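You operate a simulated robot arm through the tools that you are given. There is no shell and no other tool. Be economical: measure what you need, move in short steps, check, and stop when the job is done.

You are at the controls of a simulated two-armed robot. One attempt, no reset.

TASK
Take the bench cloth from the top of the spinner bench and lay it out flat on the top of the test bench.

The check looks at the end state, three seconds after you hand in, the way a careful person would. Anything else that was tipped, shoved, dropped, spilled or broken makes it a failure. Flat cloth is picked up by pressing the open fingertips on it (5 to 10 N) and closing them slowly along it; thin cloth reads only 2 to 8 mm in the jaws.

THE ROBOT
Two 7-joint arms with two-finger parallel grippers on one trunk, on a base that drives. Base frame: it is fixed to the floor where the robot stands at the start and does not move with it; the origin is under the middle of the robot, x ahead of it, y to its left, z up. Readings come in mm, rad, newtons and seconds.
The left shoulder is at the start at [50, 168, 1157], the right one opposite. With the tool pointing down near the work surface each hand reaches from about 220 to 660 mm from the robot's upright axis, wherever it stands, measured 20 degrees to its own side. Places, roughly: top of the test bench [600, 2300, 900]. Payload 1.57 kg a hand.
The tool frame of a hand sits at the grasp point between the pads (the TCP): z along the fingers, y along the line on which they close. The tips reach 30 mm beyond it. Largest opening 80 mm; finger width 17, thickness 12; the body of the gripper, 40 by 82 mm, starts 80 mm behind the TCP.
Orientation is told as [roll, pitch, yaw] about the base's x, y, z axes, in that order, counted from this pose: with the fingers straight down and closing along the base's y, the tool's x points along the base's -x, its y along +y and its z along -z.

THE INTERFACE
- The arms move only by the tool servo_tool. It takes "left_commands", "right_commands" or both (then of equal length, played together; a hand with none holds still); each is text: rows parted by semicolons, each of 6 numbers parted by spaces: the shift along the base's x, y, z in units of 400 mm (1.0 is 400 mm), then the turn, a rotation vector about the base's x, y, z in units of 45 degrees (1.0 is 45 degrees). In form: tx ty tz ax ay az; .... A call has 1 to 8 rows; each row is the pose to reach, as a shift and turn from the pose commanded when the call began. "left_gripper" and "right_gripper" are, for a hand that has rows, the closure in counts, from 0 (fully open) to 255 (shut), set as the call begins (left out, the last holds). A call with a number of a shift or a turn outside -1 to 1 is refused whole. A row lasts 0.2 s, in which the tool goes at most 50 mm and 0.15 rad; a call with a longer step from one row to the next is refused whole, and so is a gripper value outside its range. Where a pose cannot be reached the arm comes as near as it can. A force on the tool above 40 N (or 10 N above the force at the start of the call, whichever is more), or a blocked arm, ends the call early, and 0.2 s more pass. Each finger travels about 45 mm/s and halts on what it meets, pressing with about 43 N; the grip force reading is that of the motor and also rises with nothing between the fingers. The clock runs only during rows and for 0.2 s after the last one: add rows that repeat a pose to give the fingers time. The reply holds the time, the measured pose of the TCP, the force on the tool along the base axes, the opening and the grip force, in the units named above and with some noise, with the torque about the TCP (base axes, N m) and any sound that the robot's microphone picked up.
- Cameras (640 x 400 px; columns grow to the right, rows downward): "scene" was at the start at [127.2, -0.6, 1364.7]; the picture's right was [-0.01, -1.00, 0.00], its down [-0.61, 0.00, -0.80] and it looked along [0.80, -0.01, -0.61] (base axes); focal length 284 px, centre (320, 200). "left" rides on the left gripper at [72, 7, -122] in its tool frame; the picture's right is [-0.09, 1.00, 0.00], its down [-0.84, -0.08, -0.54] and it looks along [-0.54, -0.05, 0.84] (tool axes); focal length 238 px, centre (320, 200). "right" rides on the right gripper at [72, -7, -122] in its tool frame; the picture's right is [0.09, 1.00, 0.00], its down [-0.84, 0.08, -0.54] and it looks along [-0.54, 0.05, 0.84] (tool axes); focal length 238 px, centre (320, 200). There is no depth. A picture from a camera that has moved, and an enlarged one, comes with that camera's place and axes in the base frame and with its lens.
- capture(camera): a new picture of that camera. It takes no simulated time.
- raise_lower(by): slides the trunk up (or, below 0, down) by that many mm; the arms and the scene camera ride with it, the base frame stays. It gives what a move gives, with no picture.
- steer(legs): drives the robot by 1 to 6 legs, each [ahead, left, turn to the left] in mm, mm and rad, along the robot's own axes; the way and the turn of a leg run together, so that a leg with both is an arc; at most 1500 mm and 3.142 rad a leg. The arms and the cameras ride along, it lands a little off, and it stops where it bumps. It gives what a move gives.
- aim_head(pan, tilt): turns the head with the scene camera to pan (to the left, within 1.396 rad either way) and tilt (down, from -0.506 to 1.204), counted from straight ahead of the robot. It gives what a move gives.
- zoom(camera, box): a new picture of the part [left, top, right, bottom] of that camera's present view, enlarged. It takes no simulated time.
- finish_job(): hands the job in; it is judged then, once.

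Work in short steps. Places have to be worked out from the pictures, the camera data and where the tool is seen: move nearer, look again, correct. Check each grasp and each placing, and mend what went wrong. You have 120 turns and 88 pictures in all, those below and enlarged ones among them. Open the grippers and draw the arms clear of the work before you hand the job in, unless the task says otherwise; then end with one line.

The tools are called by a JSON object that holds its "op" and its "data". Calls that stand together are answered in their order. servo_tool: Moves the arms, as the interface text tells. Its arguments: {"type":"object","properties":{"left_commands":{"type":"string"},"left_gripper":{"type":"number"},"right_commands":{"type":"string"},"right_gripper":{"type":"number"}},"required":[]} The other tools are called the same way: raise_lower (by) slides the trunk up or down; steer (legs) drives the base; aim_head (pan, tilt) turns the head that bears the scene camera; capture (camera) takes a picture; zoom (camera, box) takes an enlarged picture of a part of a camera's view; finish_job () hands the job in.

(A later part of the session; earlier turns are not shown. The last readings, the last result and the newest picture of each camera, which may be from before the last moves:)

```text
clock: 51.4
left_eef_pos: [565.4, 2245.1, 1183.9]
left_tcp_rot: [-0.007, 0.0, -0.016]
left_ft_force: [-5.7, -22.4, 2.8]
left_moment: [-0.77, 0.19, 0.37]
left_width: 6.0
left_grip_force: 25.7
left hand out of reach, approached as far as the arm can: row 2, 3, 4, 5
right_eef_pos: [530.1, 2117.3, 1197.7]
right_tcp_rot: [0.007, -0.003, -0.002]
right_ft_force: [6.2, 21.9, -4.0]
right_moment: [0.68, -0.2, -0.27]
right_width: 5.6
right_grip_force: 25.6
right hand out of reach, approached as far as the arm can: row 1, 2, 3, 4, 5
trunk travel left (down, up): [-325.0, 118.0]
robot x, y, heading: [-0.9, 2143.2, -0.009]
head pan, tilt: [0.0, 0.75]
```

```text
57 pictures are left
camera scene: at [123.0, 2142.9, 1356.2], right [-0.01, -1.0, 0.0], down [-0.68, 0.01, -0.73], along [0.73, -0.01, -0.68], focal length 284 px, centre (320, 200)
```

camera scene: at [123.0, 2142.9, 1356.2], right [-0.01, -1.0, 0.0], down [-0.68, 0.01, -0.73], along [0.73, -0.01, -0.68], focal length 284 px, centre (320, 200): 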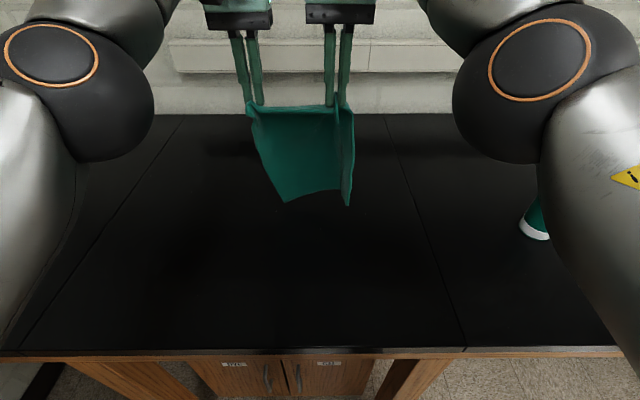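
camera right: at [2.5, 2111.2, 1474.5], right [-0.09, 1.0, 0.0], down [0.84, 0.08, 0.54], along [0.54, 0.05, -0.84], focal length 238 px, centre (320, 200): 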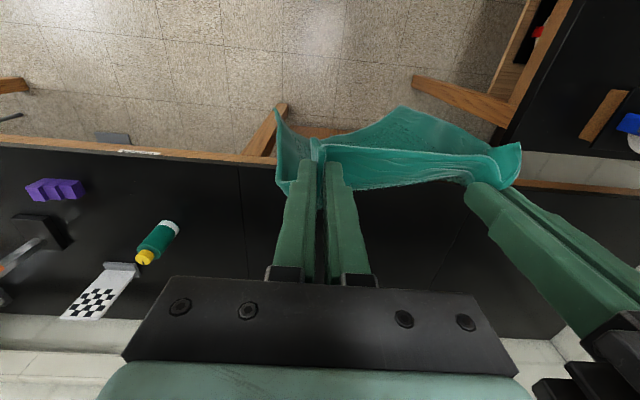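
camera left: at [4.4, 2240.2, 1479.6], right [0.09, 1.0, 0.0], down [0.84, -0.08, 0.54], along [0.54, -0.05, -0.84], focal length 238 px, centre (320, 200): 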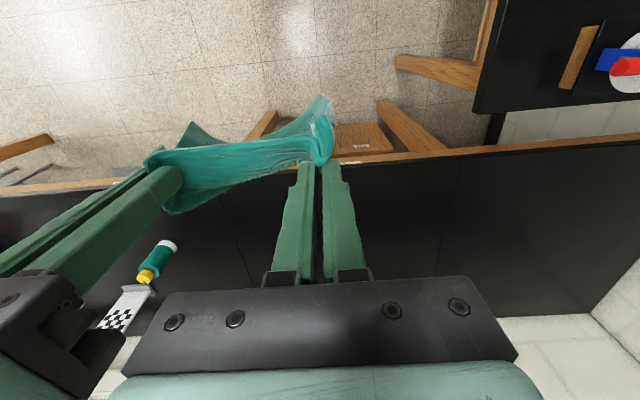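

Reach is limited at this height, and the tension rose to 22 N with the hands at unequal x. I'll pull the left hand back level with the right and slightly inward.

{"op": "servo_tool", "data": {"left_commands": "-0.04 -0.01 0 0 0 0;-0.08 -0.02 0 0 0 0", "right_commands": "0 0 0 0 0 0;0 0 0 0 0 0"}}

```text
clock: 52.0
left_eef_pos: [534.8, 2237.1, 1185.0]
left_tcp_rot: [-0.002, -0.004, -0.01]
left_ft_force: [1.1, -11.1, 0.8]
left_moment: [-0.38, 0.02, 0.21]
left_width: 4.4
left_grip_force: 24.6
right_eef_pos: [531.4, 2112.4, 1198.7]
right_tcp_rot: [0.002, -0.002, -0.007]
right_ft_force: [-0.2, 11.8, -2.9]
right_moment: [0.38, -0.01, -0.16]
right_width: 4.7
right_grip_force: 24.8
trunk travel left (down, up): [-325.0, 118.0]
robot x, y, heading: [-1.1, 2141.7, -0.014]
head pan, tilt: [0.0, 0.75]
```

Raise the trunk 110 mm for more forward reach at low height, and bring the hands 7 mm closer while lowering them.

{"op": "raise_lower", "data": {"by": 110}}

{"op": "servo_tool", "data": {"left_commands": "0 -0.01 -0.09 0 0 0;0 -0.01 -0.18 0 0 0;0 -0.01 -0.25 0 0 0;0 -0.01 -0.25 0 0 0", "right_commands": "0 0.01 -0.1 0 0 0;0 0.01 -0.2 0 0 0;0 0.01 -0.285 0 0 0;0 0.01 -0.285 0 0 0"}}

```text
clock: 53.5
left_eef_pos: [534.4, 2238.2, 1293.3]
left_tcp_rot: [0.0, -0.003, -0.008]
left_ft_force: [0.2, -10.9, 0.9]
left_moment: [-0.39, 0.04, 0.24]
left_width: 4.1
left_grip_force: 25.1
right_eef_pos: [530.9, 2113.7, 1308.1]
right_tcp_rot: [0.002, -0.001, -0.008]
right_ft_force: [-0.1, 11.4, -1.7]
right_moment: [0.34, -0.01, -0.15]
right_width: 4.6
right_grip_force: 25.3
trunk travel left (down, up): [-435.0, 8.0]
robot x, y, heading: [1.3, 2141.8, -0.009]
head pan, tilt: [0.0, 0.75]
```

```text
clock: 54.5
left_eef_pos: [534.4, 2234.0, 1193.0]
left_tcp_rot: [0.0, -0.005, -0.01]
left_ft_force: [0.5, -2.9, 0.0]
left_moment: [-0.08, 0.0, 0.03]
left_width: 3.3
left_grip_force: 23.9
right_eef_pos: [532.6, 2119.0, 1195.0]
right_tcp_rot: [0.001, -0.003, -0.008]
right_ft_force: [-0.6, 2.5, -0.3]
right_moment: [0.06, 0.01, -0.04]
right_width: 4.3
right_grip_force: 24.6
trunk travel left (down, up): [-435.0, 8.0]
robot x, y, heading: [1.1, 2146.0, -0.01]
head pan, tilt: [0.0, 0.75]
```

Tension is back to ~3 N and the hands are level. Try moving forward in steps to x≈600 together.

{"op": "servo_tool", "data": {"left_commands": "0.06 0 0 0 0 0;0.12 0 0 0 0 0;0.17 0 0 0 0 0;0.17 0 0 0 0 0", "right_commands": "0.06 0 0 0 0 0;0.12 0 0 0 0 0;0.17 0 0 0 0 0;0.17 0 0 0 0 0"}}

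{"op": "capture", "data": {"camera": "scene"}}

{"op": "capture", "data": {"camera": "left"}}

```text
clock: 55.5
left_eef_pos: [598.0, 2232.6, 1193.3]
left_tcp_rot: [-0.001, -0.002, -0.014]
left_ft_force: [-1.6, -10.2, 0.3]
left_moment: [-0.29, 0.04, 0.17]
left_width: 3.7
left_grip_force: 24.5
left hand out of reach, approached as far as the arm can: row 3, 4
right_eef_pos: [577.7, 2112.4, 1190.5]
right_tcp_rot: [0.005, -0.001, -0.003]
right_ft_force: [0.9, 8.3, 0.1]
right_moment: [0.3, -0.04, -0.14]
right_width: 4.5
right_grip_force: 25.5
right hand out of reach, approached as far as the arm can: row 2, 3, 4
trunk travel left (down, up): [-435.0, 8.0]
robot x, y, heading: [-2.6, 2145.8, -0.008]
head pan, tilt: [0.0, 0.75]
```

```text
56 pictures are left
camera scene: at [123.1, 2142.9, 1466.2], right [-0.01, -1.0, 0.0], down [-0.68, 0.01, -0.73], along [0.73, -0.01, -0.68], focal length 284 px, centre (320, 200)
```

scene: 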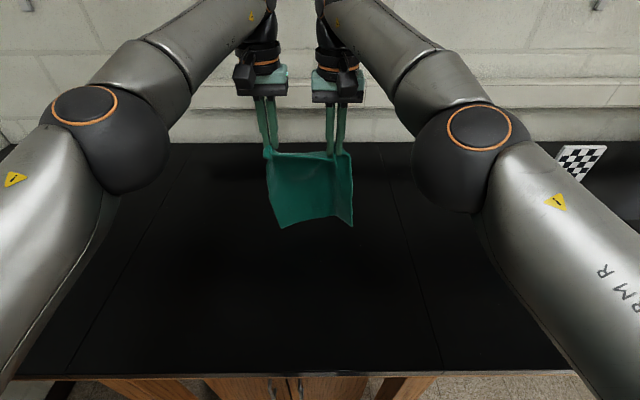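

```text
55 pictures are left
camera left: at [526.1, 2240.9, 1312.9], right [0.11, 0.99, 0.0], down [0.84, -0.09, 0.54], along [0.54, -0.06, -0.84], focal length 238 px, centre (320, 200)
```

left: 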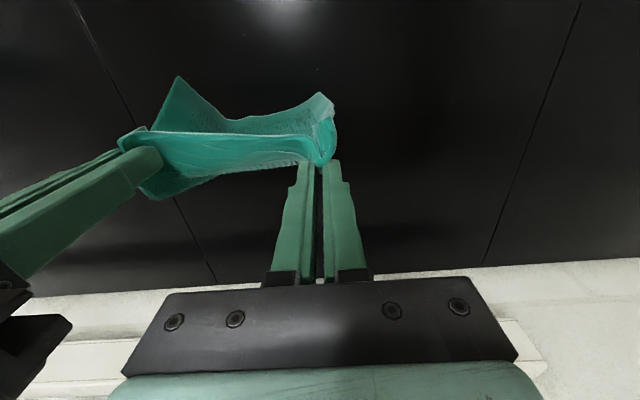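

Hands are at x≈580–598 above clear bench. Level them, relax tension, and lower until the hanging edge touches (about z 1150).

{"op": "servo_tool", "data": {"left_commands": "-0.02 -0.005 -0.03 0 0 0;-0.035 -0.005 -0.06 0 0 0;-0.035 -0.005 -0.09 0 0 0;-0.035 -0.005 -0.12 0 0 0", "right_commands": "0 0.01 -0.03 0 0 0;0.015 0.01 -0.06 0 0 0;0.015 0.01 -0.085 0 0 0;0.015 0.01 -0.115 0 0 0"}}

{"op": "capture", "data": {"camera": "scene"}}

{"op": "capture", "data": {"camera": "right"}}

```text
clock: 56.5
left_eef_pos: [582.2, 2232.5, 1146.3]
left_tcp_rot: [-0.002, -0.003, -0.009]
left_ft_force: [0.9, -5.4, -0.1]
left_moment: [-0.19, -0.04, 0.13]
left_width: 3.6
left_grip_force: 24.8
right_eef_pos: [585.4, 2113.7, 1142.2]
right_tcp_rot: [0.001, -0.003, -0.008]
right_ft_force: [-0.5, 7.1, 0.8]
right_moment: [0.22, 0.0, -0.06]
right_width: 4.8
right_grip_force: 25.3
trunk travel left (down, up): [-435.0, 8.0]
robot x, y, heading: [0.2, 2143.3, -0.001]
head pan, tilt: [0.0, 0.75]
```

```text
54 pictures are left
camera scene: at [123.4, 2142.8, 1466.2], right [-0.01, -1.0, 0.0], down [-0.68, 0.01, -0.73], along [0.73, -0.01, -0.68], focal length 284 px, centre (320, 200)
```

scene: 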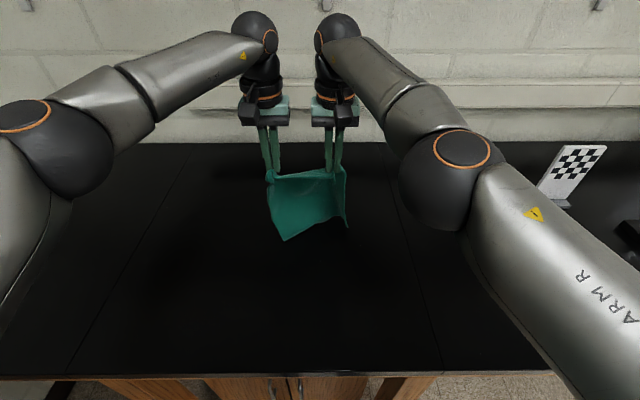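

```text
53 pictures are left
camera right: at [514.3, 2107.1, 1265.1], right [-0.08, 1.0, 0.0], down [0.84, 0.07, 0.54], along [0.54, 0.05, -0.84], focal length 238 px, centre (320, 200)
```

right: 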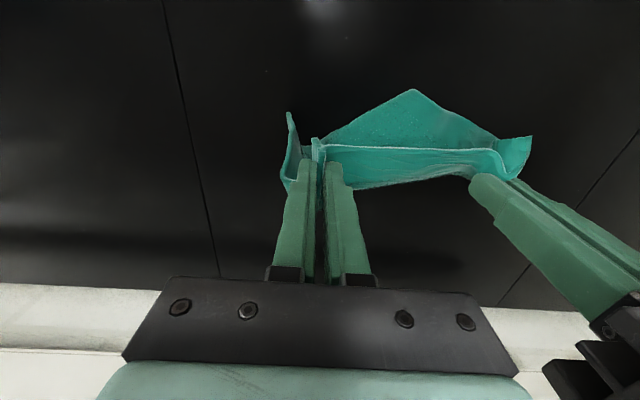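

The lower edge is about touching the bench, trailing slightly toward the robot. Drag back 60 mm at this height so the edge trails away from the robot.

{"op": "servo_tool", "data": {"left_commands": "-0.04 -0.004 -0.005 0 0 0;-0.08 -0.004 -0.01 0 0 0;-0.12 -0.004 -0.015 0 0 0;-0.16 -0.004 -0.02 0 0 0", "right_commands": "-0.04 0.004 0 0 0 0;-0.08 0.004 -0.005 0 0 0;-0.125 0.004 -0.01 0 0 0;-0.168 0.004 -0.012 0 0 0"}}

{"op": "capture", "data": {"camera": "scene"}}

{"op": "capture", "data": {"camera": "right"}}

```text
clock: 57.5
left_eef_pos: [521.8, 2230.0, 1138.1]
left_tcp_rot: [-0.009, -0.011, -0.007]
left_ft_force: [12.7, -17.6, -0.1]
left_moment: [-0.58, -0.4, 0.35]
left_width: 6.9
left_grip_force: 26.2
right_eef_pos: [583.9, 2116.1, 1142.3]
right_tcp_rot: [0.008, 0.006, -0.003]
right_ft_force: [-12.6, 18.0, -0.8]
right_moment: [0.6, 0.41, 0.0]
right_width: 4.5
right_grip_force: 25.3
right hand out of reach, approached as far as the arm can: row 1, 2, 3, 4
trunk travel left (down, up): [-435.0, 8.0]
robot x, y, heading: [3.7, 2144.0, -0.013]
head pan, tilt: [0.0, 0.75]
```

```text
52 pictures are left
camera scene: at [122.9, 2143.0, 1466.3], right [-0.01, -1.0, 0.0], down [-0.68, 0.01, -0.73], along [0.73, -0.01, -0.68], focal length 284 px, centre (320, 200)
```

scene: 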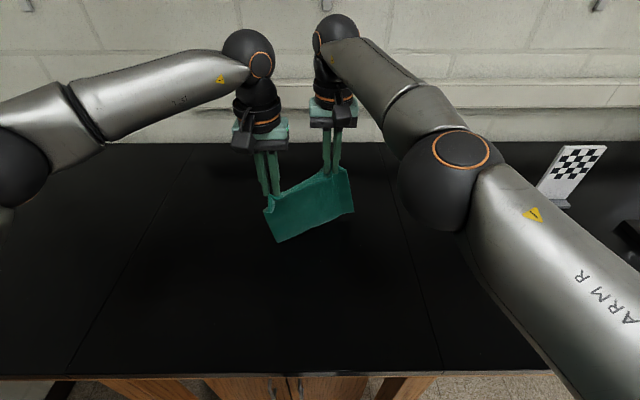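

```text
51 pictures are left
camera right: at [512.7, 2109.6, 1265.1], right [-0.09, 1.0, 0.01], down [0.84, 0.07, 0.54], along [0.54, 0.06, -0.84], focal length 238 px, centre (320, 200)
```

right: 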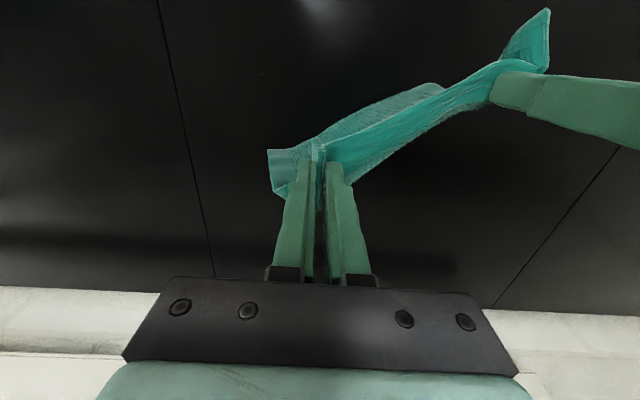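

The right arm stayed put (reported out of reach) while the left moved 60 mm. Try a smaller right-hand retreat, with a little downward motion.

{"op": "servo_tool", "data": {"right_commands": "-0.03 0.005 -0.01 0 0 0;-0.06 0.005 -0.02 0 0 0;-0.1 0.005 -0.02 0 0 0"}}

```text
clock: 58.3
left_eef_pos: [521.1, 2230.6, 1138.2]
left_tcp_rot: [-0.009, -0.01, -0.009]
left_ft_force: [13.9, -18.9, 1.4]
left_moment: [-0.64, -0.43, 0.36]
left_width: 7.0
left_grip_force: 26.5
right_eef_pos: [585.2, 2116.4, 1142.1]
right_tcp_rot: [0.01, 0.003, -0.005]
right_ft_force: [-13.6, 18.8, -0.6]
right_moment: [0.59, 0.46, 0.01]
right_width: 4.6
right_grip_force: 25.6
right hand out of reach, approached as far as the arm can: row 1, 2, 3
trunk travel left (down, up): [-435.0, 8.0]
robot x, y, heading: [-2.0, 2143.9, -0.008]
head pan, tilt: [0.0, 0.75]
```

Right arm is stuck against a joint limit it seems. Test a small upward and outward motion while moving the left forward to release tension.

{"op": "servo_tool", "data": {"left_commands": "0.04 0 0.01 0 0 0;0.08 0 0.03 0 0 0;0.12 0 0.05 0 0 0;0.15 0 0.06 0 0 0", "right_commands": "0 0 0.02 0 0 0;0 0 0.04 0 0 0;0 0 0.06 0 0 0;-0.02 0 0.06 0 0 0"}}

```text
clock: 59.3
left_eef_pos: [580.4, 2232.0, 1160.8]
left_tcp_rot: [0.002, 0.001, -0.01]
left_ft_force: [-0.5, -6.4, 0.6]
left_moment: [-0.17, 0.04, 0.06]
left_width: 2.8
left_grip_force: 24.2
right_eef_pos: [576.5, 2112.2, 1160.0]
right_tcp_rot: [-0.004, 0.021, -0.003]
right_ft_force: [0.7, 6.6, -0.5]
right_moment: [0.23, -0.03, -0.08]
right_width: 4.3
right_grip_force: 25.2
right hand out of reach, approached as far as the arm can: row 3, 4
trunk travel left (down, up): [-435.0, 8.0]
robot x, y, heading: [3.0, 2143.3, -0.007]
head pan, tilt: [0.0, 0.75]
```

Upward frees it. Retrace both hands together toward x≈535, z≈1190 where the right arm worked.

{"op": "servo_tool", "data": {"left_commands": "0 0 0.04 0 0 0;-0.02 0 0.075 0 0 0;-0.06 0 0.08 0 0 0;-0.1 0 0.08 0 0 0", "right_commands": "0 0.005 0.04 0 0 0;-0.02 0.008 0.075 0 0 0;-0.06 0.008 0.08 0 0 0;-0.1 0.008 0.08 0 0 0"}}

```text
clock: 60.3
left_eef_pos: [540.6, 2232.6, 1194.3]
left_tcp_rot: [0.0, -0.004, -0.009]
left_ft_force: [-0.1, -2.6, 0.2]
left_moment: [-0.08, 0.04, 0.06]
left_width: 2.9
left_grip_force: 23.8
right_eef_pos: [536.1, 2116.1, 1200.1]
right_tcp_rot: [0.003, -0.003, -0.008]
right_ft_force: [-0.3, 3.0, -0.6]
right_moment: [0.11, -0.01, -0.08]
right_width: 4.4
right_grip_force: 25.1
trunk travel left (down, up): [-435.0, 8.0]
robot x, y, heading: [-4.1, 2144.0, -0.01]
head pan, tilt: [0.0, 0.75]
```

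Right arm moves freely again here. To gain forward room, check the clearance between the robot base and the bench by looking steeply down.

{"op": "aim_head", "data": {"pan": 0, "tilt": 1.2}}

{"op": "capture", "data": {"camera": "scene"}}

```text
clock: 61.2
left_eef_pos: [540.6, 2233.0, 1194.0]
left_tcp_rot: [0.0, -0.002, -0.009]
left_ft_force: [-0.4, -3.2, -0.3]
left_moment: [-0.11, 0.02, 0.05]
left_width: 3.0
left_grip_force: 23.9
right_eef_pos: [537.3, 2115.7, 1198.6]
right_tcp_rot: [0.002, -0.003, -0.007]
right_ft_force: [0.4, 2.4, 0.3]
right_moment: [0.07, 0.0, -0.06]
right_width: 4.4
right_grip_force: 24.5
trunk travel left (down, up): [-435.0, 8.0]
robot x, y, heading: [-0.2, 2142.0, -0.004]
head pan, tilt: [0.0, 1.201]
```

```text
50 pictures are left
camera scene: at [96.1, 2143.0, 1434.5], right [-0.01, -1.0, 0.0], down [-0.93, 0.01, -0.36], along [0.36, 0.0, -0.93], focal length 284 px, centre (320, 200)
```

scene: 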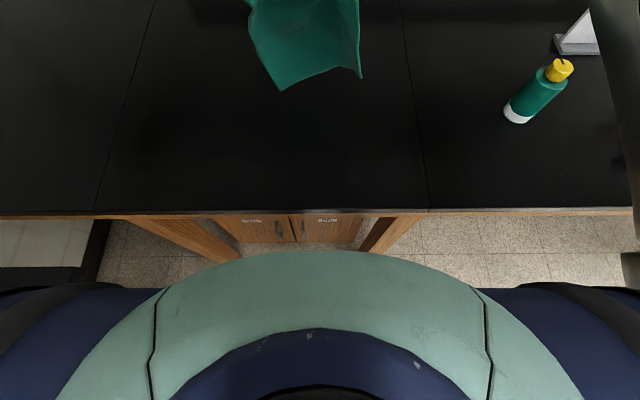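

Bench edge is at x≈266 and the torso is well short of it. I'll edge ahead 70 mm, keeping the cloth above the bench.

{"op": "steer", "data": {"legs": [[70, 20, 0]]}}

{"op": "aim_head", "data": {"pan": 0, "tilt": 0.85}}

```text
clock: 62.2
left_eef_pos: [612.6, 2251.8, 1193.7]
left_tcp_rot: [0.001, -0.001, -0.008]
left_ft_force: [-1.3, -1.9, 0.4]
left_moment: [-0.06, 0.05, 0.01]
left_width: 2.7
left_grip_force: 23.9
right_eef_pos: [607.5, 2136.6, 1199.1]
right_tcp_rot: [0.002, -0.001, -0.006]
right_ft_force: [0.3, 1.7, 0.2]
right_moment: [0.04, 0.05, -0.03]
right_width: 4.5
right_grip_force: 24.9
trunk travel left (down, up): [-435.0, 8.0]
robot x, y, heading: [71.6, 2165.0, -0.012]
head pan, tilt: [0.0, 1.201]
```

```text
clock: 63.0
left_eef_pos: [610.3, 2252.0, 1194.1]
left_tcp_rot: [0.0, -0.001, -0.01]
left_ft_force: [0.0, -2.7, 0.5]
left_moment: [-0.05, -0.03, 0.0]
left_width: 2.9
left_grip_force: 23.4
right_eef_pos: [607.6, 2136.7, 1200.0]
right_tcp_rot: [0.001, -0.003, -0.008]
right_ft_force: [0.4, 2.6, -0.2]
right_moment: [0.08, 0.0, -0.03]
right_width: 4.7
right_grip_force: 24.7
trunk travel left (down, up): [-435.0, 8.0]
robot x, y, heading: [69.7, 2161.4, -0.007]
head pan, tilt: [0.0, 0.85]
```

No bump; hands at x≈609. Lower to z≈1145.

{"op": "servo_tool", "data": {"left_commands": "0 0 -0.04 0 0 0;0 0 -0.08 0 0 0;0 0 -0.12 0 0 0", "right_commands": "0 0 -0.05 0 0 0;0 0 -0.09 0 0 0;0 0 -0.135 0 0 0"}}

{"op": "servo_tool", "data": {"left_commands": "-0.05 -0.002 -0.01 0 0 0;-0.1 -0.002 -0.02 0 0 0;-0.15 -0.002 -0.03 0 0 0", "right_commands": "-0.05 0.002 -0.01 0 0 0;-0.1 0.002 -0.02 0 0 0;-0.15 0.002 -0.03 0 0 0"}}

{"op": "capture", "data": {"camera": "scene"}}

{"op": "capture", "data": {"camera": "right"}}

```text
clock: 63.8
left_eef_pos: [612.1, 2252.6, 1145.0]
left_tcp_rot: [-0.003, -0.002, -0.008]
left_ft_force: [0.3, -2.6, -0.1]
left_moment: [-0.09, 0.02, 0.0]
left_width: 2.9
left_grip_force: 23.7
right_eef_pos: [606.7, 2135.6, 1145.6]
right_tcp_rot: [0.002, -0.004, -0.007]
right_ft_force: [-0.5, 2.8, 0.6]
right_moment: [0.07, -0.01, -0.03]
right_width: 4.5
right_grip_force: 25.2
trunk travel left (down, up): [-435.0, 8.0]
robot x, y, heading: [70.5, 2160.6, -0.007]
head pan, tilt: [0.0, 0.85]
```

```text
clock: 64.6
left_eef_pos: [551.1, 2251.2, 1134.0]
left_tcp_rot: [0.0, -0.003, -0.008]
left_ft_force: [0.0, -0.7, -0.2]
left_moment: [0.0, -0.02, -0.01]
left_width: 2.9
left_grip_force: 23.9
right_eef_pos: [547.1, 2135.7, 1133.7]
right_tcp_rot: [0.002, -0.004, -0.009]
right_ft_force: [1.0, 1.8, -0.2]
right_moment: [0.04, 0.04, -0.03]
right_width: 4.7
right_grip_force: 25.5
trunk travel left (down, up): [-435.0, 8.0]
robot x, y, heading: [68.7, 2162.1, -0.007]
head pan, tilt: [0.0, 0.85]
```

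```text
49 pictures are left
camera scene: at [188.4, 2162.1, 1458.3], right [-0.01, -1.0, 0.0], down [-0.75, 0.01, -0.66], along [0.66, -0.01, -0.75], focal length 284 px, centre (320, 200)
```

scene: 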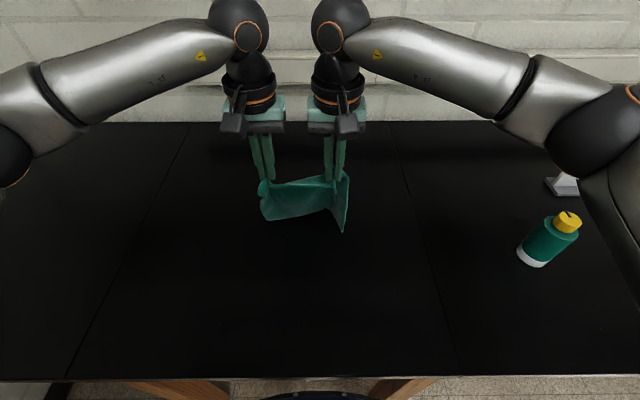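

```text
48 pictures are left
camera right: at [475.3, 2130.2, 1256.5], right [-0.08, 1.0, 0.0], down [0.84, 0.07, 0.55], along [0.54, 0.05, -0.84], focal length 238 px, centre (320, 200)
```

right: 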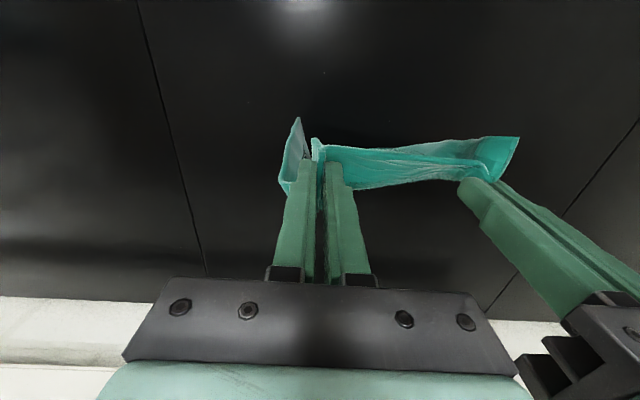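

The sheet now hangs nearly vertical, trailing. Continue along an arc, back and down, to z≈1009, x≈414.

{"op": "servo_tool", "data": {"left_commands": "-0.0625 0 -0.0375 0 0 0;-0.125 0 -0.08 0 0 0;-0.1875 0 -0.13 0 0 0;-0.245 0 -0.1875 0 0 0;-0.295 0 -0.25 0 0 0;-0.3375 0 -0.3125 0 0 0", "right_commands": "-0.0625 0 -0.0375 0 0 0;-0.125 0 -0.08 0 0 0;-0.1875 0 -0.13 0 0 0;-0.245 0 -0.1875 0 0 0;-0.295 0 -0.25 0 0 0;-0.3375 0 -0.3125 0 0 0"}}

{"op": "capture", "data": {"camera": "scene"}}

```text
clock: 66.0
left_eef_pos: [416.3, 2249.7, 1008.5]
left_tcp_rot: [-0.004, -0.003, -0.01]
left_ft_force: [0.0, -1.8, 0.5]
left_moment: [-0.06, 0.02, -0.01]
left_width: 3.1
left_grip_force: 23.7
right_eef_pos: [413.6, 2135.7, 1007.2]
right_tcp_rot: [0.004, -0.003, -0.007]
right_ft_force: [-0.7, 2.1, -0.3]
right_moment: [0.06, -0.01, 0.0]
right_width: 4.3
right_grip_force: 25.0
trunk travel left (down, up): [-435.0, 8.0]
robot x, y, heading: [66.9, 2166.8, -0.012]
head pan, tilt: [0.0, 0.85]
```

```text
47 pictures are left
camera scene: at [188.8, 2162.3, 1458.3], right [-0.01, -1.0, 0.0], down [-0.75, 0.01, -0.66], along [0.66, -0.01, -0.75], focal length 284 px, centre (320, 200)
```

scene: 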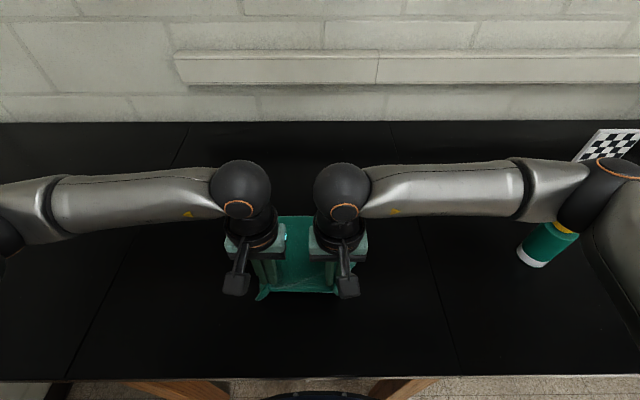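

The far edge lies at x≈613 on the bench. Finish the arc: down to z≈955 and back to x≈388.

{"op": "servo_tool", "data": {"left_commands": "-0.02 0 -0.04 0 0 0;-0.04 0 -0.08 0 0 0;-0.06 0 -0.115 0 0 0;-0.07 0 -0.13 0 0 0", "right_commands": "-0.02 0 -0.04 0 0 0;-0.04 0 -0.08 0 0 0;-0.06 0 -0.112 0 0 0;-0.07 0 -0.127 0 0 0"}}

{"op": "capture", "data": {"camera": "scene"}}

{"op": "capture", "data": {"camera": "left"}}

{"op": "capture", "data": {"camera": "right"}}

```text
clock: 67.0
left_eef_pos: [389.0, 2251.0, 957.3]
left_tcp_rot: [-0.001, -0.004, -0.008]
left_ft_force: [2.3, -0.9, 6.4]
left_moment: [0.02, -0.02, 0.01]
left_width: 3.0
left_grip_force: 24.2
right_eef_pos: [384.6, 2136.5, 956.7]
right_tcp_rot: [0.001, -0.004, -0.008]
right_ft_force: [0.5, 1.8, -0.3]
right_moment: [0.03, -0.02, -0.03]
right_width: 4.5
right_grip_force: 25.4
trunk travel left (down, up): [-435.0, 8.0]
robot x, y, heading: [65.8, 2164.2, -0.006]
head pan, tilt: [0.0, 0.85]
```

```text
46 pictures are left
camera scene: at [188.8, 2162.1, 1458.4], right [-0.01, -1.0, 0.0], down [-0.75, 0.01, -0.66], along [0.66, -0.01, -0.75], focal length 284 px, centre (320, 200)
```

scene: 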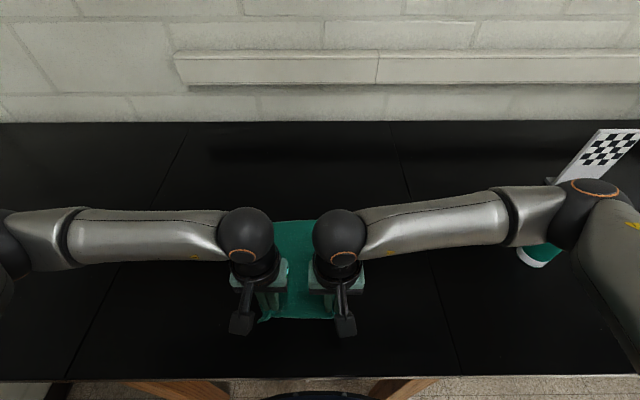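

```text
45 pictures are left
camera left: at [316.0, 2257.5, 1078.0], right [0.1, 0.99, 0.0], down [0.83, -0.08, 0.55], along [0.54, -0.06, -0.84], focal length 238 px, centre (320, 200)
```

left: 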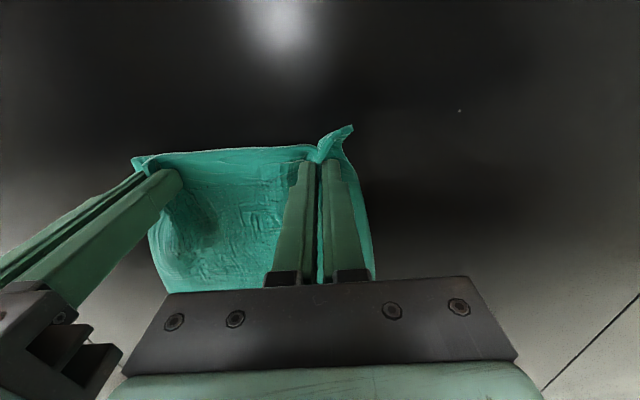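

```text
44 pictures are left
camera right: at [313.4, 2130.9, 1078.4], right [-0.08, 1.0, 0.0], down [0.84, 0.07, 0.54], along [0.54, 0.05, -0.84], focal length 238 px, centre (320, 200)
```

right: 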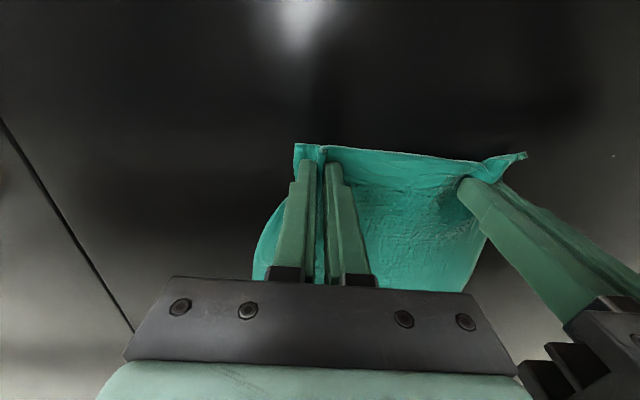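

Cloth is down with its near edge at x≈370. Press lightly and open the fingers slowly in stages to spread the gathered bits back out.

{"op": "servo_tool", "data": {"left_commands": "-0.01 0 0 0 0 0;-0.01 0 -0.002 0 0 0", "right_commands": "-0.01 0 -0.008 0 0 0;-0.01 0 -0.011 0 0 0"}}

{"op": "servo_tool", "data": {"left_commands": "0 0 0 0 0 0;0 0 0 0 0 0", "right_commands": "0 0 0 0 0 0;0 0 0 0 0 0", "left_gripper": 215, "right_gripper": 215}}

{"op": "servo_tool", "data": {"left_commands": "0 0 0 0 0 0;0 0 0 0 0 0", "right_commands": "0 0 0 0 0 0;0 0 0 0 0 0", "left_gripper": 175, "right_gripper": 175}}

{"op": "servo_tool", "data": {"left_commands": "0 0 0 0 0 0;0 0 0 0 0 0", "right_commands": "0 0 0 0 0 0;0 0 0 0 0 0", "left_gripper": 130, "right_gripper": 130}}

{"op": "capture", "data": {"camera": "left"}}

{"op": "capture", "data": {"camera": "right"}}

```text
clock: 67.6
left_eef_pos: [384.9, 2250.2, 957.1]
left_tcp_rot: [-0.003, -0.005, -0.009]
left_ft_force: [3.0, -0.7, 8.7]
left_moment: [-0.03, 0.0, 0.01]
left_width: 2.5
left_grip_force: 24.1
right_eef_pos: [381.2, 2137.4, 954.2]
right_tcp_rot: [0.004, -0.007, -0.006]
right_ft_force: [4.5, -0.4, 14.6]
right_moment: [0.0, -0.17, -0.03]
right_width: 4.3
right_grip_force: 24.6
trunk travel left (down, up): [-435.0, 8.0]
robot x, y, heading: [71.2, 2159.7, -0.006]
head pan, tilt: [0.0, 0.85]
```

```text
clock: 68.2
left_eef_pos: [383.6, 2251.8, 956.8]
left_tcp_rot: [0.0, -0.003, -0.008]
left_ft_force: [0.5, 0.6, 0.6]
left_moment: [0.02, 0.01, 0.01]
left_width: 12.5
left_grip_force: 0.1
right_eef_pos: [381.8, 2137.4, 951.6]
right_tcp_rot: [0.002, -0.005, -0.006]
right_ft_force: [1.8, 0.0, 15.2]
right_moment: [0.0, -0.12, -0.02]
right_width: 9.6
right_grip_force: 0.1
trunk travel left (down, up): [-435.0, 8.0]
robot x, y, heading: [71.4, 2163.5, -0.009]
head pan, tilt: [0.0, 0.85]
```

```text
clock: 68.8
left_eef_pos: [383.3, 2251.8, 956.2]
left_tcp_rot: [0.0, -0.003, -0.009]
left_ft_force: [0.2, 0.3, 0.5]
left_moment: [0.0, -0.04, 0.02]
left_width: 25.1
left_grip_force: 0.1
right_eef_pos: [379.2, 2137.7, 952.3]
right_tcp_rot: [0.004, -0.001, -0.007]
right_ft_force: [-1.0, -0.8, 15.5]
right_moment: [-0.03, -0.03, 0.0]
right_width: 21.1
right_grip_force: 0.1
trunk travel left (down, up): [-435.0, 8.0]
robot x, y, heading: [70.7, 2164.7, -0.009]
head pan, tilt: [0.0, 0.85]
```

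```text
clock: 69.4
left_eef_pos: [382.6, 2250.6, 956.4]
left_tcp_rot: [0.001, -0.003, -0.008]
left_ft_force: [-0.6, 0.1, 0.1]
left_moment: [0.03, 0.02, 0.04]
left_width: 39.1
left_grip_force: 0.0
right_eef_pos: [380.9, 2137.4, 953.0]
right_tcp_rot: [0.002, -0.004, -0.007]
right_ft_force: [-0.5, -0.8, 15.5]
right_moment: [-0.01, 0.0, 0.04]
right_width: 34.7
right_grip_force: 0.0
trunk travel left (down, up): [-435.0, 8.0]
robot x, y, heading: [71.8, 2164.9, -0.007]
head pan, tilt: [0.0, 0.85]
```

```text
43 pictures are left
camera left: at [310.9, 2257.6, 1076.8], right [0.1, 0.99, 0.0], down [0.83, -0.08, 0.55], along [0.54, -0.06, -0.84], focal length 238 px, centre (320, 200)
```

left: 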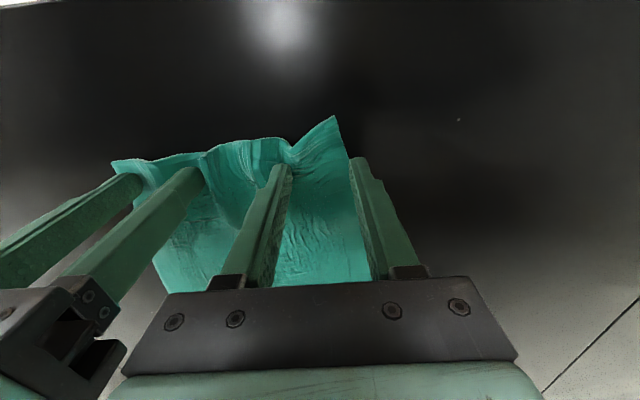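

```text
42 pictures are left
camera right: at [308.9, 2131.1, 1075.2], right [-0.09, 1.0, 0.0], down [0.84, 0.07, 0.55], along [0.54, 0.05, -0.84], focal length 238 px, centre (320, 200)
```

right: 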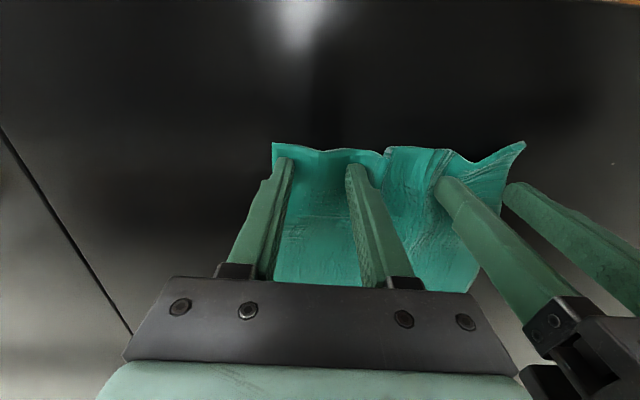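

The right corner spread well, but the left half has a small bump. Lift the left hand clear and look at the whole cloth while the right stays pressed.

{"op": "servo_tool", "data": {"left_commands": "0 0 0.08 0 0 0;0 0.06 0.16 0 0 0;0 0.16 0.2 0 0 0;0 0.26 0.2 0 0 0;0 0.36 0.2 0 0 0", "left_gripper": 120}}

{"op": "capture", "data": {"camera": "scene"}}

{"op": "capture", "data": {"camera": "left"}}

```text
clock: 70.6
left_eef_pos: [383.2, 2395.4, 1037.3]
left_tcp_rot: [0.0, -0.003, -0.011]
left_ft_force: [0.2, -0.6, -0.1]
left_moment: [-0.02, -0.03, -0.02]
left_width: 42.3
left_grip_force: 0.2
right_eef_pos: [379.4, 2137.0, 953.8]
right_tcp_rot: [0.003, -0.004, -0.008]
right_ft_force: [-1.8, 0.8, 15.7]
right_moment: [0.02, 0.06, 0.05]
right_width: 36.3
right_grip_force: 0.1
trunk travel left (down, up): [-435.0, 8.0]
robot x, y, heading: [73.1, 2160.6, -0.011]
head pan, tilt: [0.0, 0.85]
```

```text
41 pictures are left
camera scene: at [187.7, 2162.6, 1458.4], right [-0.01, -1.0, 0.0], down [-0.75, 0.01, -0.66], along [0.66, -0.01, -0.75], focal length 284 px, centre (320, 200)
```

scene: 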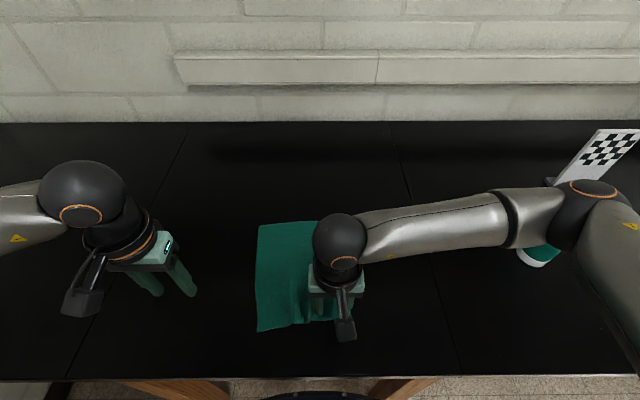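

```text
40 pictures are left
camera left: at [310.4, 2402.9, 1158.3], right [0.1, 0.99, 0.0], down [0.83, -0.09, 0.55], along [0.54, -0.06, -0.84], focal length 238 px, centre (320, 200)
```

left: 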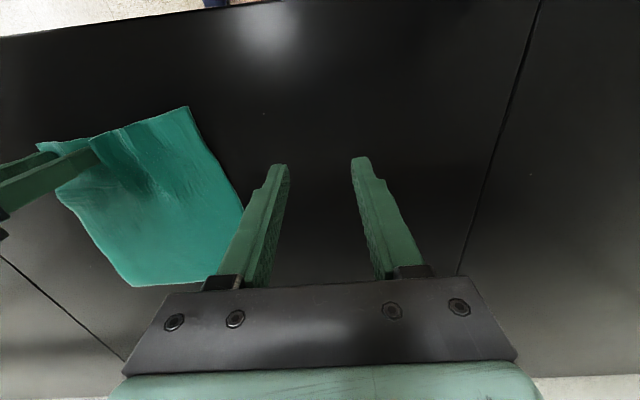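

Nearly flat already. Lift the right hand away too for a full view.

{"op": "servo_tool", "data": {"right_commands": "0 0 0.08 0 0 0;0 -0.06 0.16 0 0 0;0 -0.16 0.2 0 0 0;0 -0.26 0.2 0 0 0;0 -0.38 0.2 0 0 0;0 -0.45 0.2 0 0 0"}}

{"op": "zoom", "data": {"camera": "scene", "box": [220, 200, 390, 350]}}

{"op": "capture", "data": {"camera": "right"}}

```text
clock: 72.0
left_eef_pos: [382.8, 2394.6, 1037.5]
left_tcp_rot: [0.002, -0.002, -0.007]
left_ft_force: [0.2, 0.0, -0.1]
left_moment: [0.0, 0.01, -0.02]
left_width: 42.1
left_grip_force: 0.1
right_eef_pos: [381.4, 1955.3, 1032.0]
right_tcp_rot: [0.002, -0.003, -0.006]
right_ft_force: [0.0, 0.1, -0.6]
right_moment: [0.04, -0.01, -0.02]
right_width: 39.0
right_grip_force: 0.1
trunk travel left (down, up): [-435.0, 8.0]
robot x, y, heading: [68.9, 2163.2, -0.014]
head pan, tilt: [0.0, 0.85]
```

```text
2.67 times, centred on (305, 275) of scene
camera zoom: at [188.8, 2162.1, 1458.2], right [-0.01, -1.0, 0.0], down [-0.75, 0.01, -0.66], along [0.66, -0.01, -0.75], focal length 756 px, centre (360, 0)
```

zoom: 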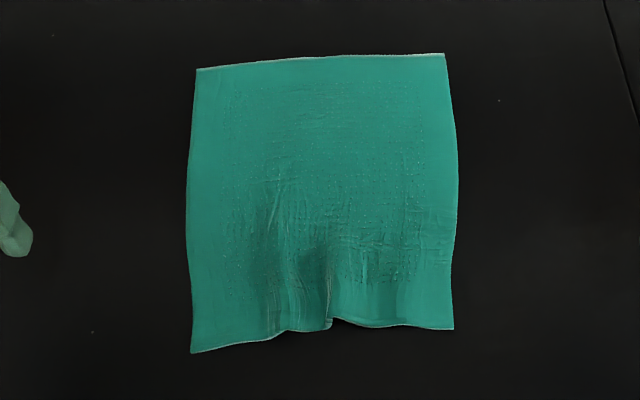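

```text
38 pictures are left
camera right: at [308.2, 1949.2, 1154.3], right [-0.09, 1.0, 0.0], down [0.84, 0.07, 0.54], along [0.54, 0.05, -0.84], focal length 238 px, centre (320, 200)
```

right: 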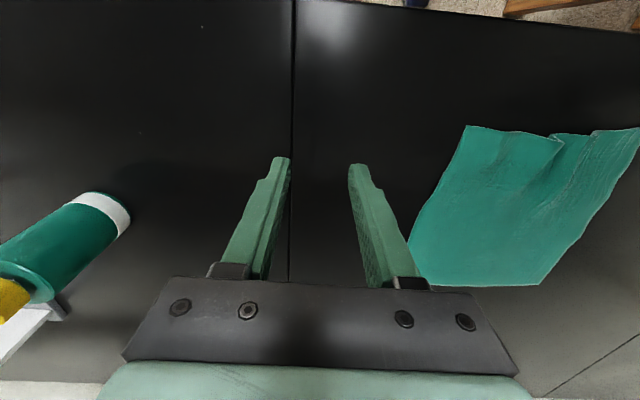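

Flat except for a pucker at the near edge, where the near width is ~178 vs the far width of ~219. I'll press closed fingertips just inside both near corners and sweep outward to stretch it.

{"op": "servo_tool", "data": {"left_commands": "-0.01 -0.12 0 0 0 0;-0.0275 -0.24 0 0 0 0;-0.0275 -0.3625 0 0 0 0;-0.0275 -0.3625 -0.06 0 0 0;-0.0275 -0.3625 -0.12 0 0 0;-0.0275 -0.3625 -0.18 0 0 0", "right_commands": "0 0.12 0 0 0 0;0 0.24 0 0 0 0;0 0.35 0 0 0 0;0 0.405 -0.06 0 0 0;0 0.405 -0.12 0 0 0;0 0.405 -0.17 0 0 0", "left_gripper": 255, "right_gripper": 255}}

{"op": "capture", "data": {"camera": "left"}}

{"op": "capture", "data": {"camera": "right"}}

```text
clock: 73.4
left_eef_pos: [373.5, 2247.0, 965.6]
left_tcp_rot: [0.0, -0.003, -0.01]
left_ft_force: [0.0, -0.3, 0.4]
left_moment: [0.03, 0.02, 0.04]
left_width: 0.0
left_grip_force: 21.3
right_eef_pos: [380.4, 2121.7, 966.2]
right_tcp_rot: [0.002, -0.003, -0.007]
right_ft_force: [0.3, 0.3, 0.4]
right_moment: [-0.02, 0.03, 0.0]
right_width: 0.0
right_grip_force: 21.0
trunk travel left (down, up): [-435.0, 8.0]
robot x, y, heading: [68.3, 2161.1, -0.008]
head pan, tilt: [0.0, 0.85]
```

```text
37 pictures are left
camera left: at [300.9, 2254.2, 1085.8], right [0.1, 0.99, 0.0], down [0.83, -0.08, 0.55], along [0.54, -0.06, -0.84], focal length 238 px, centre (320, 200)
```

left: 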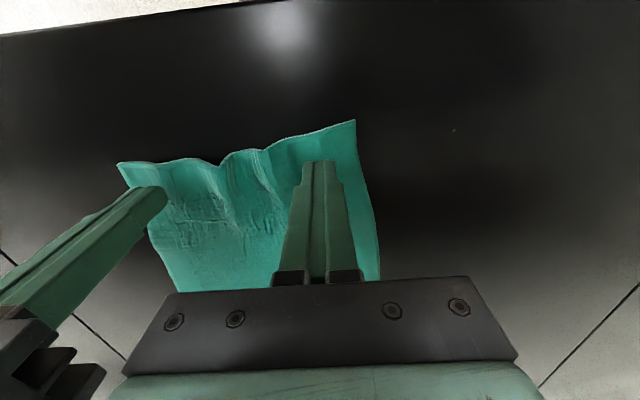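

```text
36 pictures are left
camera right: at [309.4, 2115.3, 1087.2], right [-0.08, 1.0, 0.0], down [0.84, 0.07, 0.54], along [0.54, 0.05, -0.84], focal length 238 px, centre (320, 200)
```

right: 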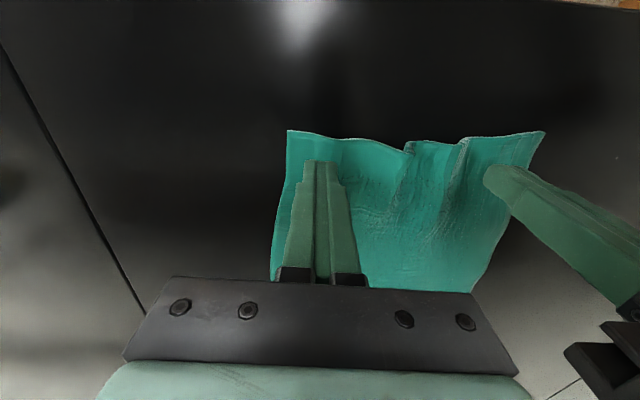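

Fingertips are just inside both corners. Lower to light contact.

{"op": "servo_tool", "data": {"left_commands": "0 0 -0.02 0 0 0;0 0 -0.028 0 0 0;0 0 -0.028 0 0 0", "right_commands": "0 0 -0.02 0 0 0;0 0 -0.032 0 0 0;0 0 -0.032 0 0 0"}}

```text
clock: 74.2
left_eef_pos: [372.8, 2248.1, 953.6]
left_tcp_rot: [0.001, -0.004, -0.009]
left_ft_force: [0.8, -0.7, 3.9]
left_moment: [0.05, 0.01, -0.04]
left_width: 0.0
left_grip_force: 21.4
right_eef_pos: [381.2, 2119.9, 953.1]
right_tcp_rot: [0.003, -0.006, -0.006]
right_ft_force: [0.5, -1.0, 11.3]
right_moment: [-0.03, -0.01, 0.0]
right_width: 0.0
right_grip_force: 21.3
trunk travel left (down, up): [-435.0, 8.0]
robot x, y, heading: [71.7, 2161.3, -0.01]
head pan, tilt: [0.0, 0.85]
```

Contact made (4 and 11 N). Press the left ~1 mm more and sweep outward: left +22 mm, right −16 mm.

{"op": "servo_tool", "data": {"left_commands": "0 0 -0.003 0 0 0;0 0.015 -0.003 0 0 0;0 0.03 -0.003 0 0 0;0 0.045 -0.003 0 0 0;0 0.058 -0.003 0 0 0;0 0.058 -0.003 0 0 0", "right_commands": "0 0 0 0 0 0;0 -0.01 0 0 0 0;0 -0.02 0 0 0 0;0 -0.03 0 0 0 0;0 -0.04 0 0 0 0;0 -0.04 0 0 0 0"}}

{"op": "capture", "data": {"camera": "left"}}

{"op": "capture", "data": {"camera": "right"}}

```text
clock: 75.6
left_eef_pos: [371.5, 2273.3, 954.0]
left_tcp_rot: [-0.004, -0.005, -0.012]
left_ft_force: [0.6, -6.4, 9.1]
left_moment: [-0.15, 0.0, -0.01]
left_width: 0.0
left_grip_force: 21.5
right_eef_pos: [379.4, 2103.0, 953.3]
right_tcp_rot: [0.003, -0.001, -0.006]
right_ft_force: [-2.0, 7.0, 13.7]
right_moment: [0.18, 0.03, 0.01]
right_width: 0.1
right_grip_force: 21.4
trunk travel left (down, up): [-435.0, 8.0]
robot x, y, heading: [67.9, 2165.1, -0.006]
head pan, tilt: [0.0, 0.85]
```

```text
35 pictures are left
camera left: at [299.9, 2279.6, 1073.8], right [0.1, 0.99, 0.0], down [0.83, -0.08, 0.55], along [0.54, -0.06, -0.84], focal length 238 px, centre (320, 200)
```

left: 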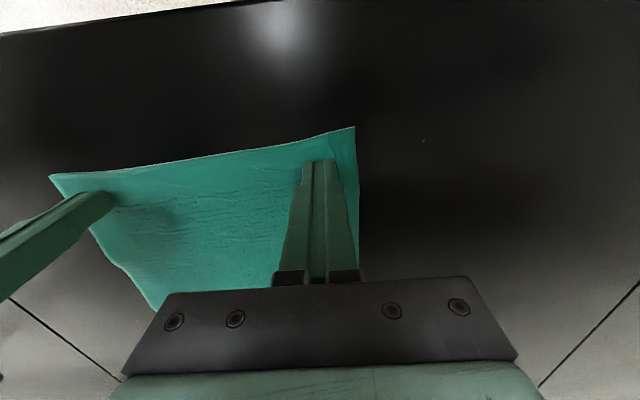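

```text
34 pictures are left
camera right: at [308.1, 2097.3, 1075.3], right [-0.09, 1.0, 0.0], down [0.84, 0.07, 0.55], along [0.54, 0.05, -0.84], focal length 238 px, centre (320, 200)
```

right: 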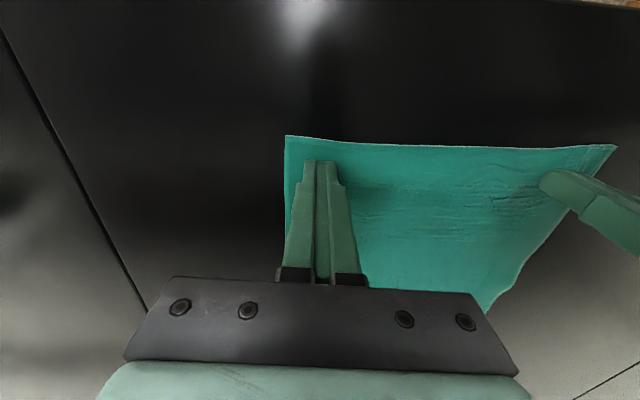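

The pucker is pulled out and the near edge is straight. Lift both hands straight up, then move them outward and view the result.

{"op": "servo_tool", "data": {"left_commands": "0 0 0.02 0 0 0;0 0 0.1 0 0 0;0 0 0.2 0 0 0;0 0.1 0.22 0 0 0;0 0.22 0.22 0 0 0;0 0.34 0.22 0 0 0", "right_commands": "0 0 0.02 0 0 0;0 0 0.1 0 0 0;0 0 0.2 0 0 0;0 -0.1 0.22 0 0 0;0 -0.22 0.22 0 0 0;0 -0.34 0.22 0 0 0"}}

{"op": "capture", "data": {"camera": "scene"}}

{"op": "zoom", "data": {"camera": "scene", "box": [220, 200, 390, 350]}}

{"op": "capture", "data": {"camera": "left"}}

```text
clock: 77.0
left_eef_pos: [372.5, 2412.2, 1042.1]
left_tcp_rot: [0.0, -0.004, -0.011]
left_ft_force: [-0.4, 0.0, 1.2]
left_moment: [0.0, 0.02, 0.01]
left_width: 0.0
left_grip_force: 21.1
right_eef_pos: [380.3, 1965.9, 1042.3]
right_tcp_rot: [0.002, -0.003, -0.006]
right_ft_force: [0.1, -0.7, 0.2]
right_moment: [0.0, 0.01, -0.02]
right_width: 0.2
right_grip_force: 20.8
trunk travel left (down, up): [-435.0, 8.0]
robot x, y, heading: [72.5, 2163.8, -0.01]
head pan, tilt: [0.0, 0.85]
```

```text
33 pictures are left
camera scene: at [187.5, 2162.0, 1458.4], right [-0.01, -1.0, 0.0], down [-0.75, 0.01, -0.66], along [0.66, -0.01, -0.75], focal length 284 px, centre (320, 200)
```

scene: 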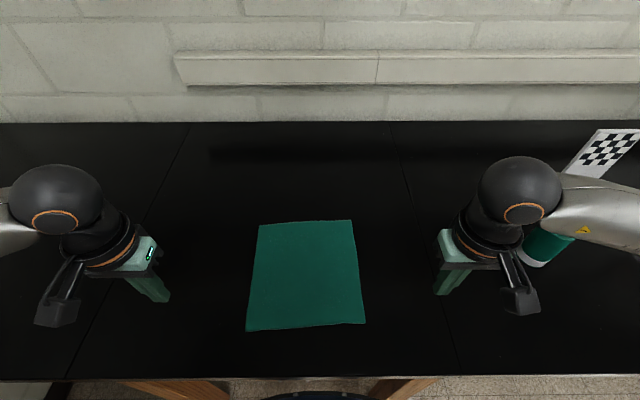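

```text
2.67 times, centred on (305, 275) of scene
camera zoom: at [187.5, 2162.0, 1458.4], right [-0.01, -1.0, 0.0], down [-0.75, 0.01, -0.66], along [0.66, -0.01, -0.75], focal length 756 px, centre (360, 0)
```

zoom: 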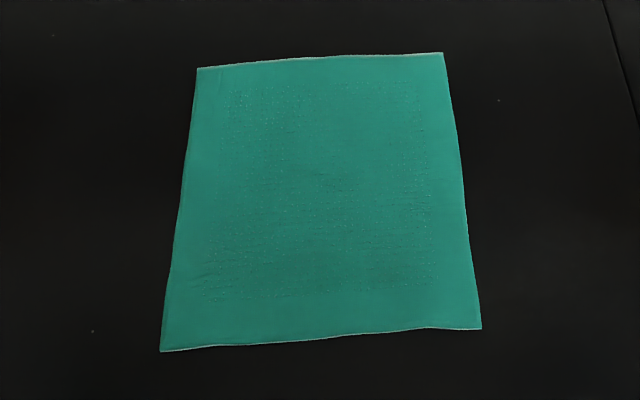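

```text
31 pictures are left
camera left: at [299.7, 2418.9, 1162.3], right [0.1, 0.99, 0.0], down [0.83, -0.09, 0.54], along [0.54, -0.06, -0.84], focal length 238 px, centre (320, 200)
```

left: 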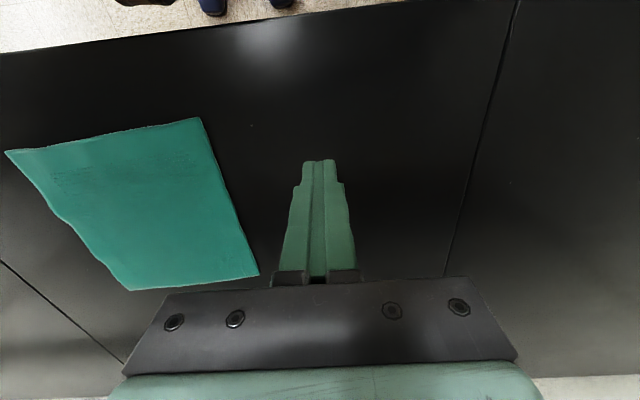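

The cloth lies flat and square as a single layer. Open the grippers, raise the hands straight up, back away, and look back over the route I bumped earlier.

{"op": "servo_tool", "data": {"left_commands": "0 0 0.1 0 0 0;0 0 0.2 0 0 0;0 0 0.3 0 0 0;0 0 0.3 0 0 0", "right_commands": "0 0 0.1 0 0 0;0 0 0.2 0 0 0;0 0 0.3 0 0 0;0 0 0.3 0 0 0", "left_gripper": 0, "right_gripper": 0}}

{"op": "steer", "data": {"legs": [[-350, 0, 0]]}}

{"op": "aim_head", "data": {"pan": -1.39, "tilt": 0.35}}

{"op": "capture", "data": {"camera": "scene"}}

```text
clock: 78.0
left_eef_pos: [373.1, 2410.3, 1161.0]
left_tcp_rot: [-0.001, -0.002, -0.009]
left_ft_force: [0.5, -0.1, 0.4]
left_moment: [-0.01, 0.01, -0.01]
left_width: 79.9
left_grip_force: 0.1
right_eef_pos: [381.9, 1967.8, 1159.2]
right_tcp_rot: [0.003, -0.001, -0.007]
right_ft_force: [0.5, 0.6, -0.1]
right_moment: [-0.04, 0.03, -0.04]
right_width: 80.1
right_grip_force: 0.1
trunk travel left (down, up): [-435.0, 8.0]
robot x, y, heading: [70.0, 2161.6, -0.008]
head pan, tilt: [0.0, 0.85]
```

```text
clock: 80.3
left_eef_pos: [25.7, 2410.7, 1159.2]
left_tcp_rot: [0.0, -0.003, -0.013]
left_ft_force: [0.3, 0.9, 0.0]
left_moment: [-0.03, -0.03, 0.02]
left_width: 79.9
left_grip_force: 0.0
right_eef_pos: [34.8, 1970.7, 1159.3]
right_tcp_rot: [0.003, -0.004, -0.01]
right_ft_force: [0.4, -0.5, -0.6]
right_moment: [-0.03, 0.0, -0.01]
right_width: 80.0
right_grip_force: 0.1
trunk travel left (down, up): [-435.0, 8.0]
robot x, y, heading: [-280.4, 2169.4, -0.006]
head pan, tilt: [0.0, 0.85]
```

```text
clock: 81.8
left_eef_pos: [25.8, 2411.0, 1159.7]
left_tcp_rot: [0.0, -0.002, -0.012]
left_ft_force: [-0.4, 0.2, 0.4]
left_moment: [0.0, 0.05, -0.01]
left_width: 79.8
left_grip_force: 0.0
right_eef_pos: [35.6, 1969.7, 1160.1]
right_tcp_rot: [0.001, -0.003, -0.01]
right_ft_force: [0.3, -0.4, 0.5]
right_moment: [-0.03, 0.02, -0.03]
right_width: 80.1
right_grip_force: 0.0
trunk travel left (down, up): [-435.0, 8.0]
robot x, y, heading: [-276.3, 2166.2, -0.013]
head pan, tilt: [-1.389, 0.351]
```

```text
30 pictures are left
camera scene: at [-220.9, 2074.7, 1501.8], right [-0.99, -0.17, 0.0], down [-0.06, 0.34, -0.94], along [0.16, -0.93, -0.34], focal length 284 px, centre (320, 200)
```

scene: 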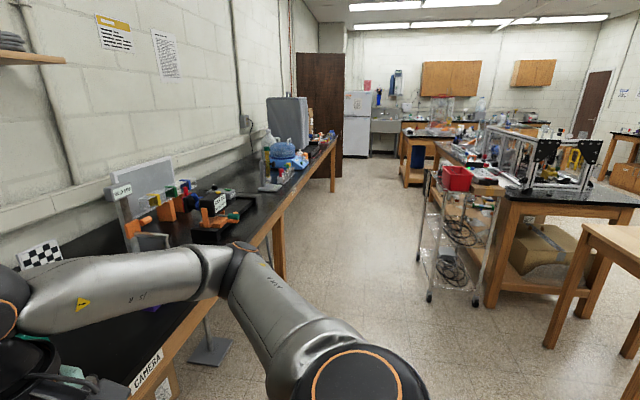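

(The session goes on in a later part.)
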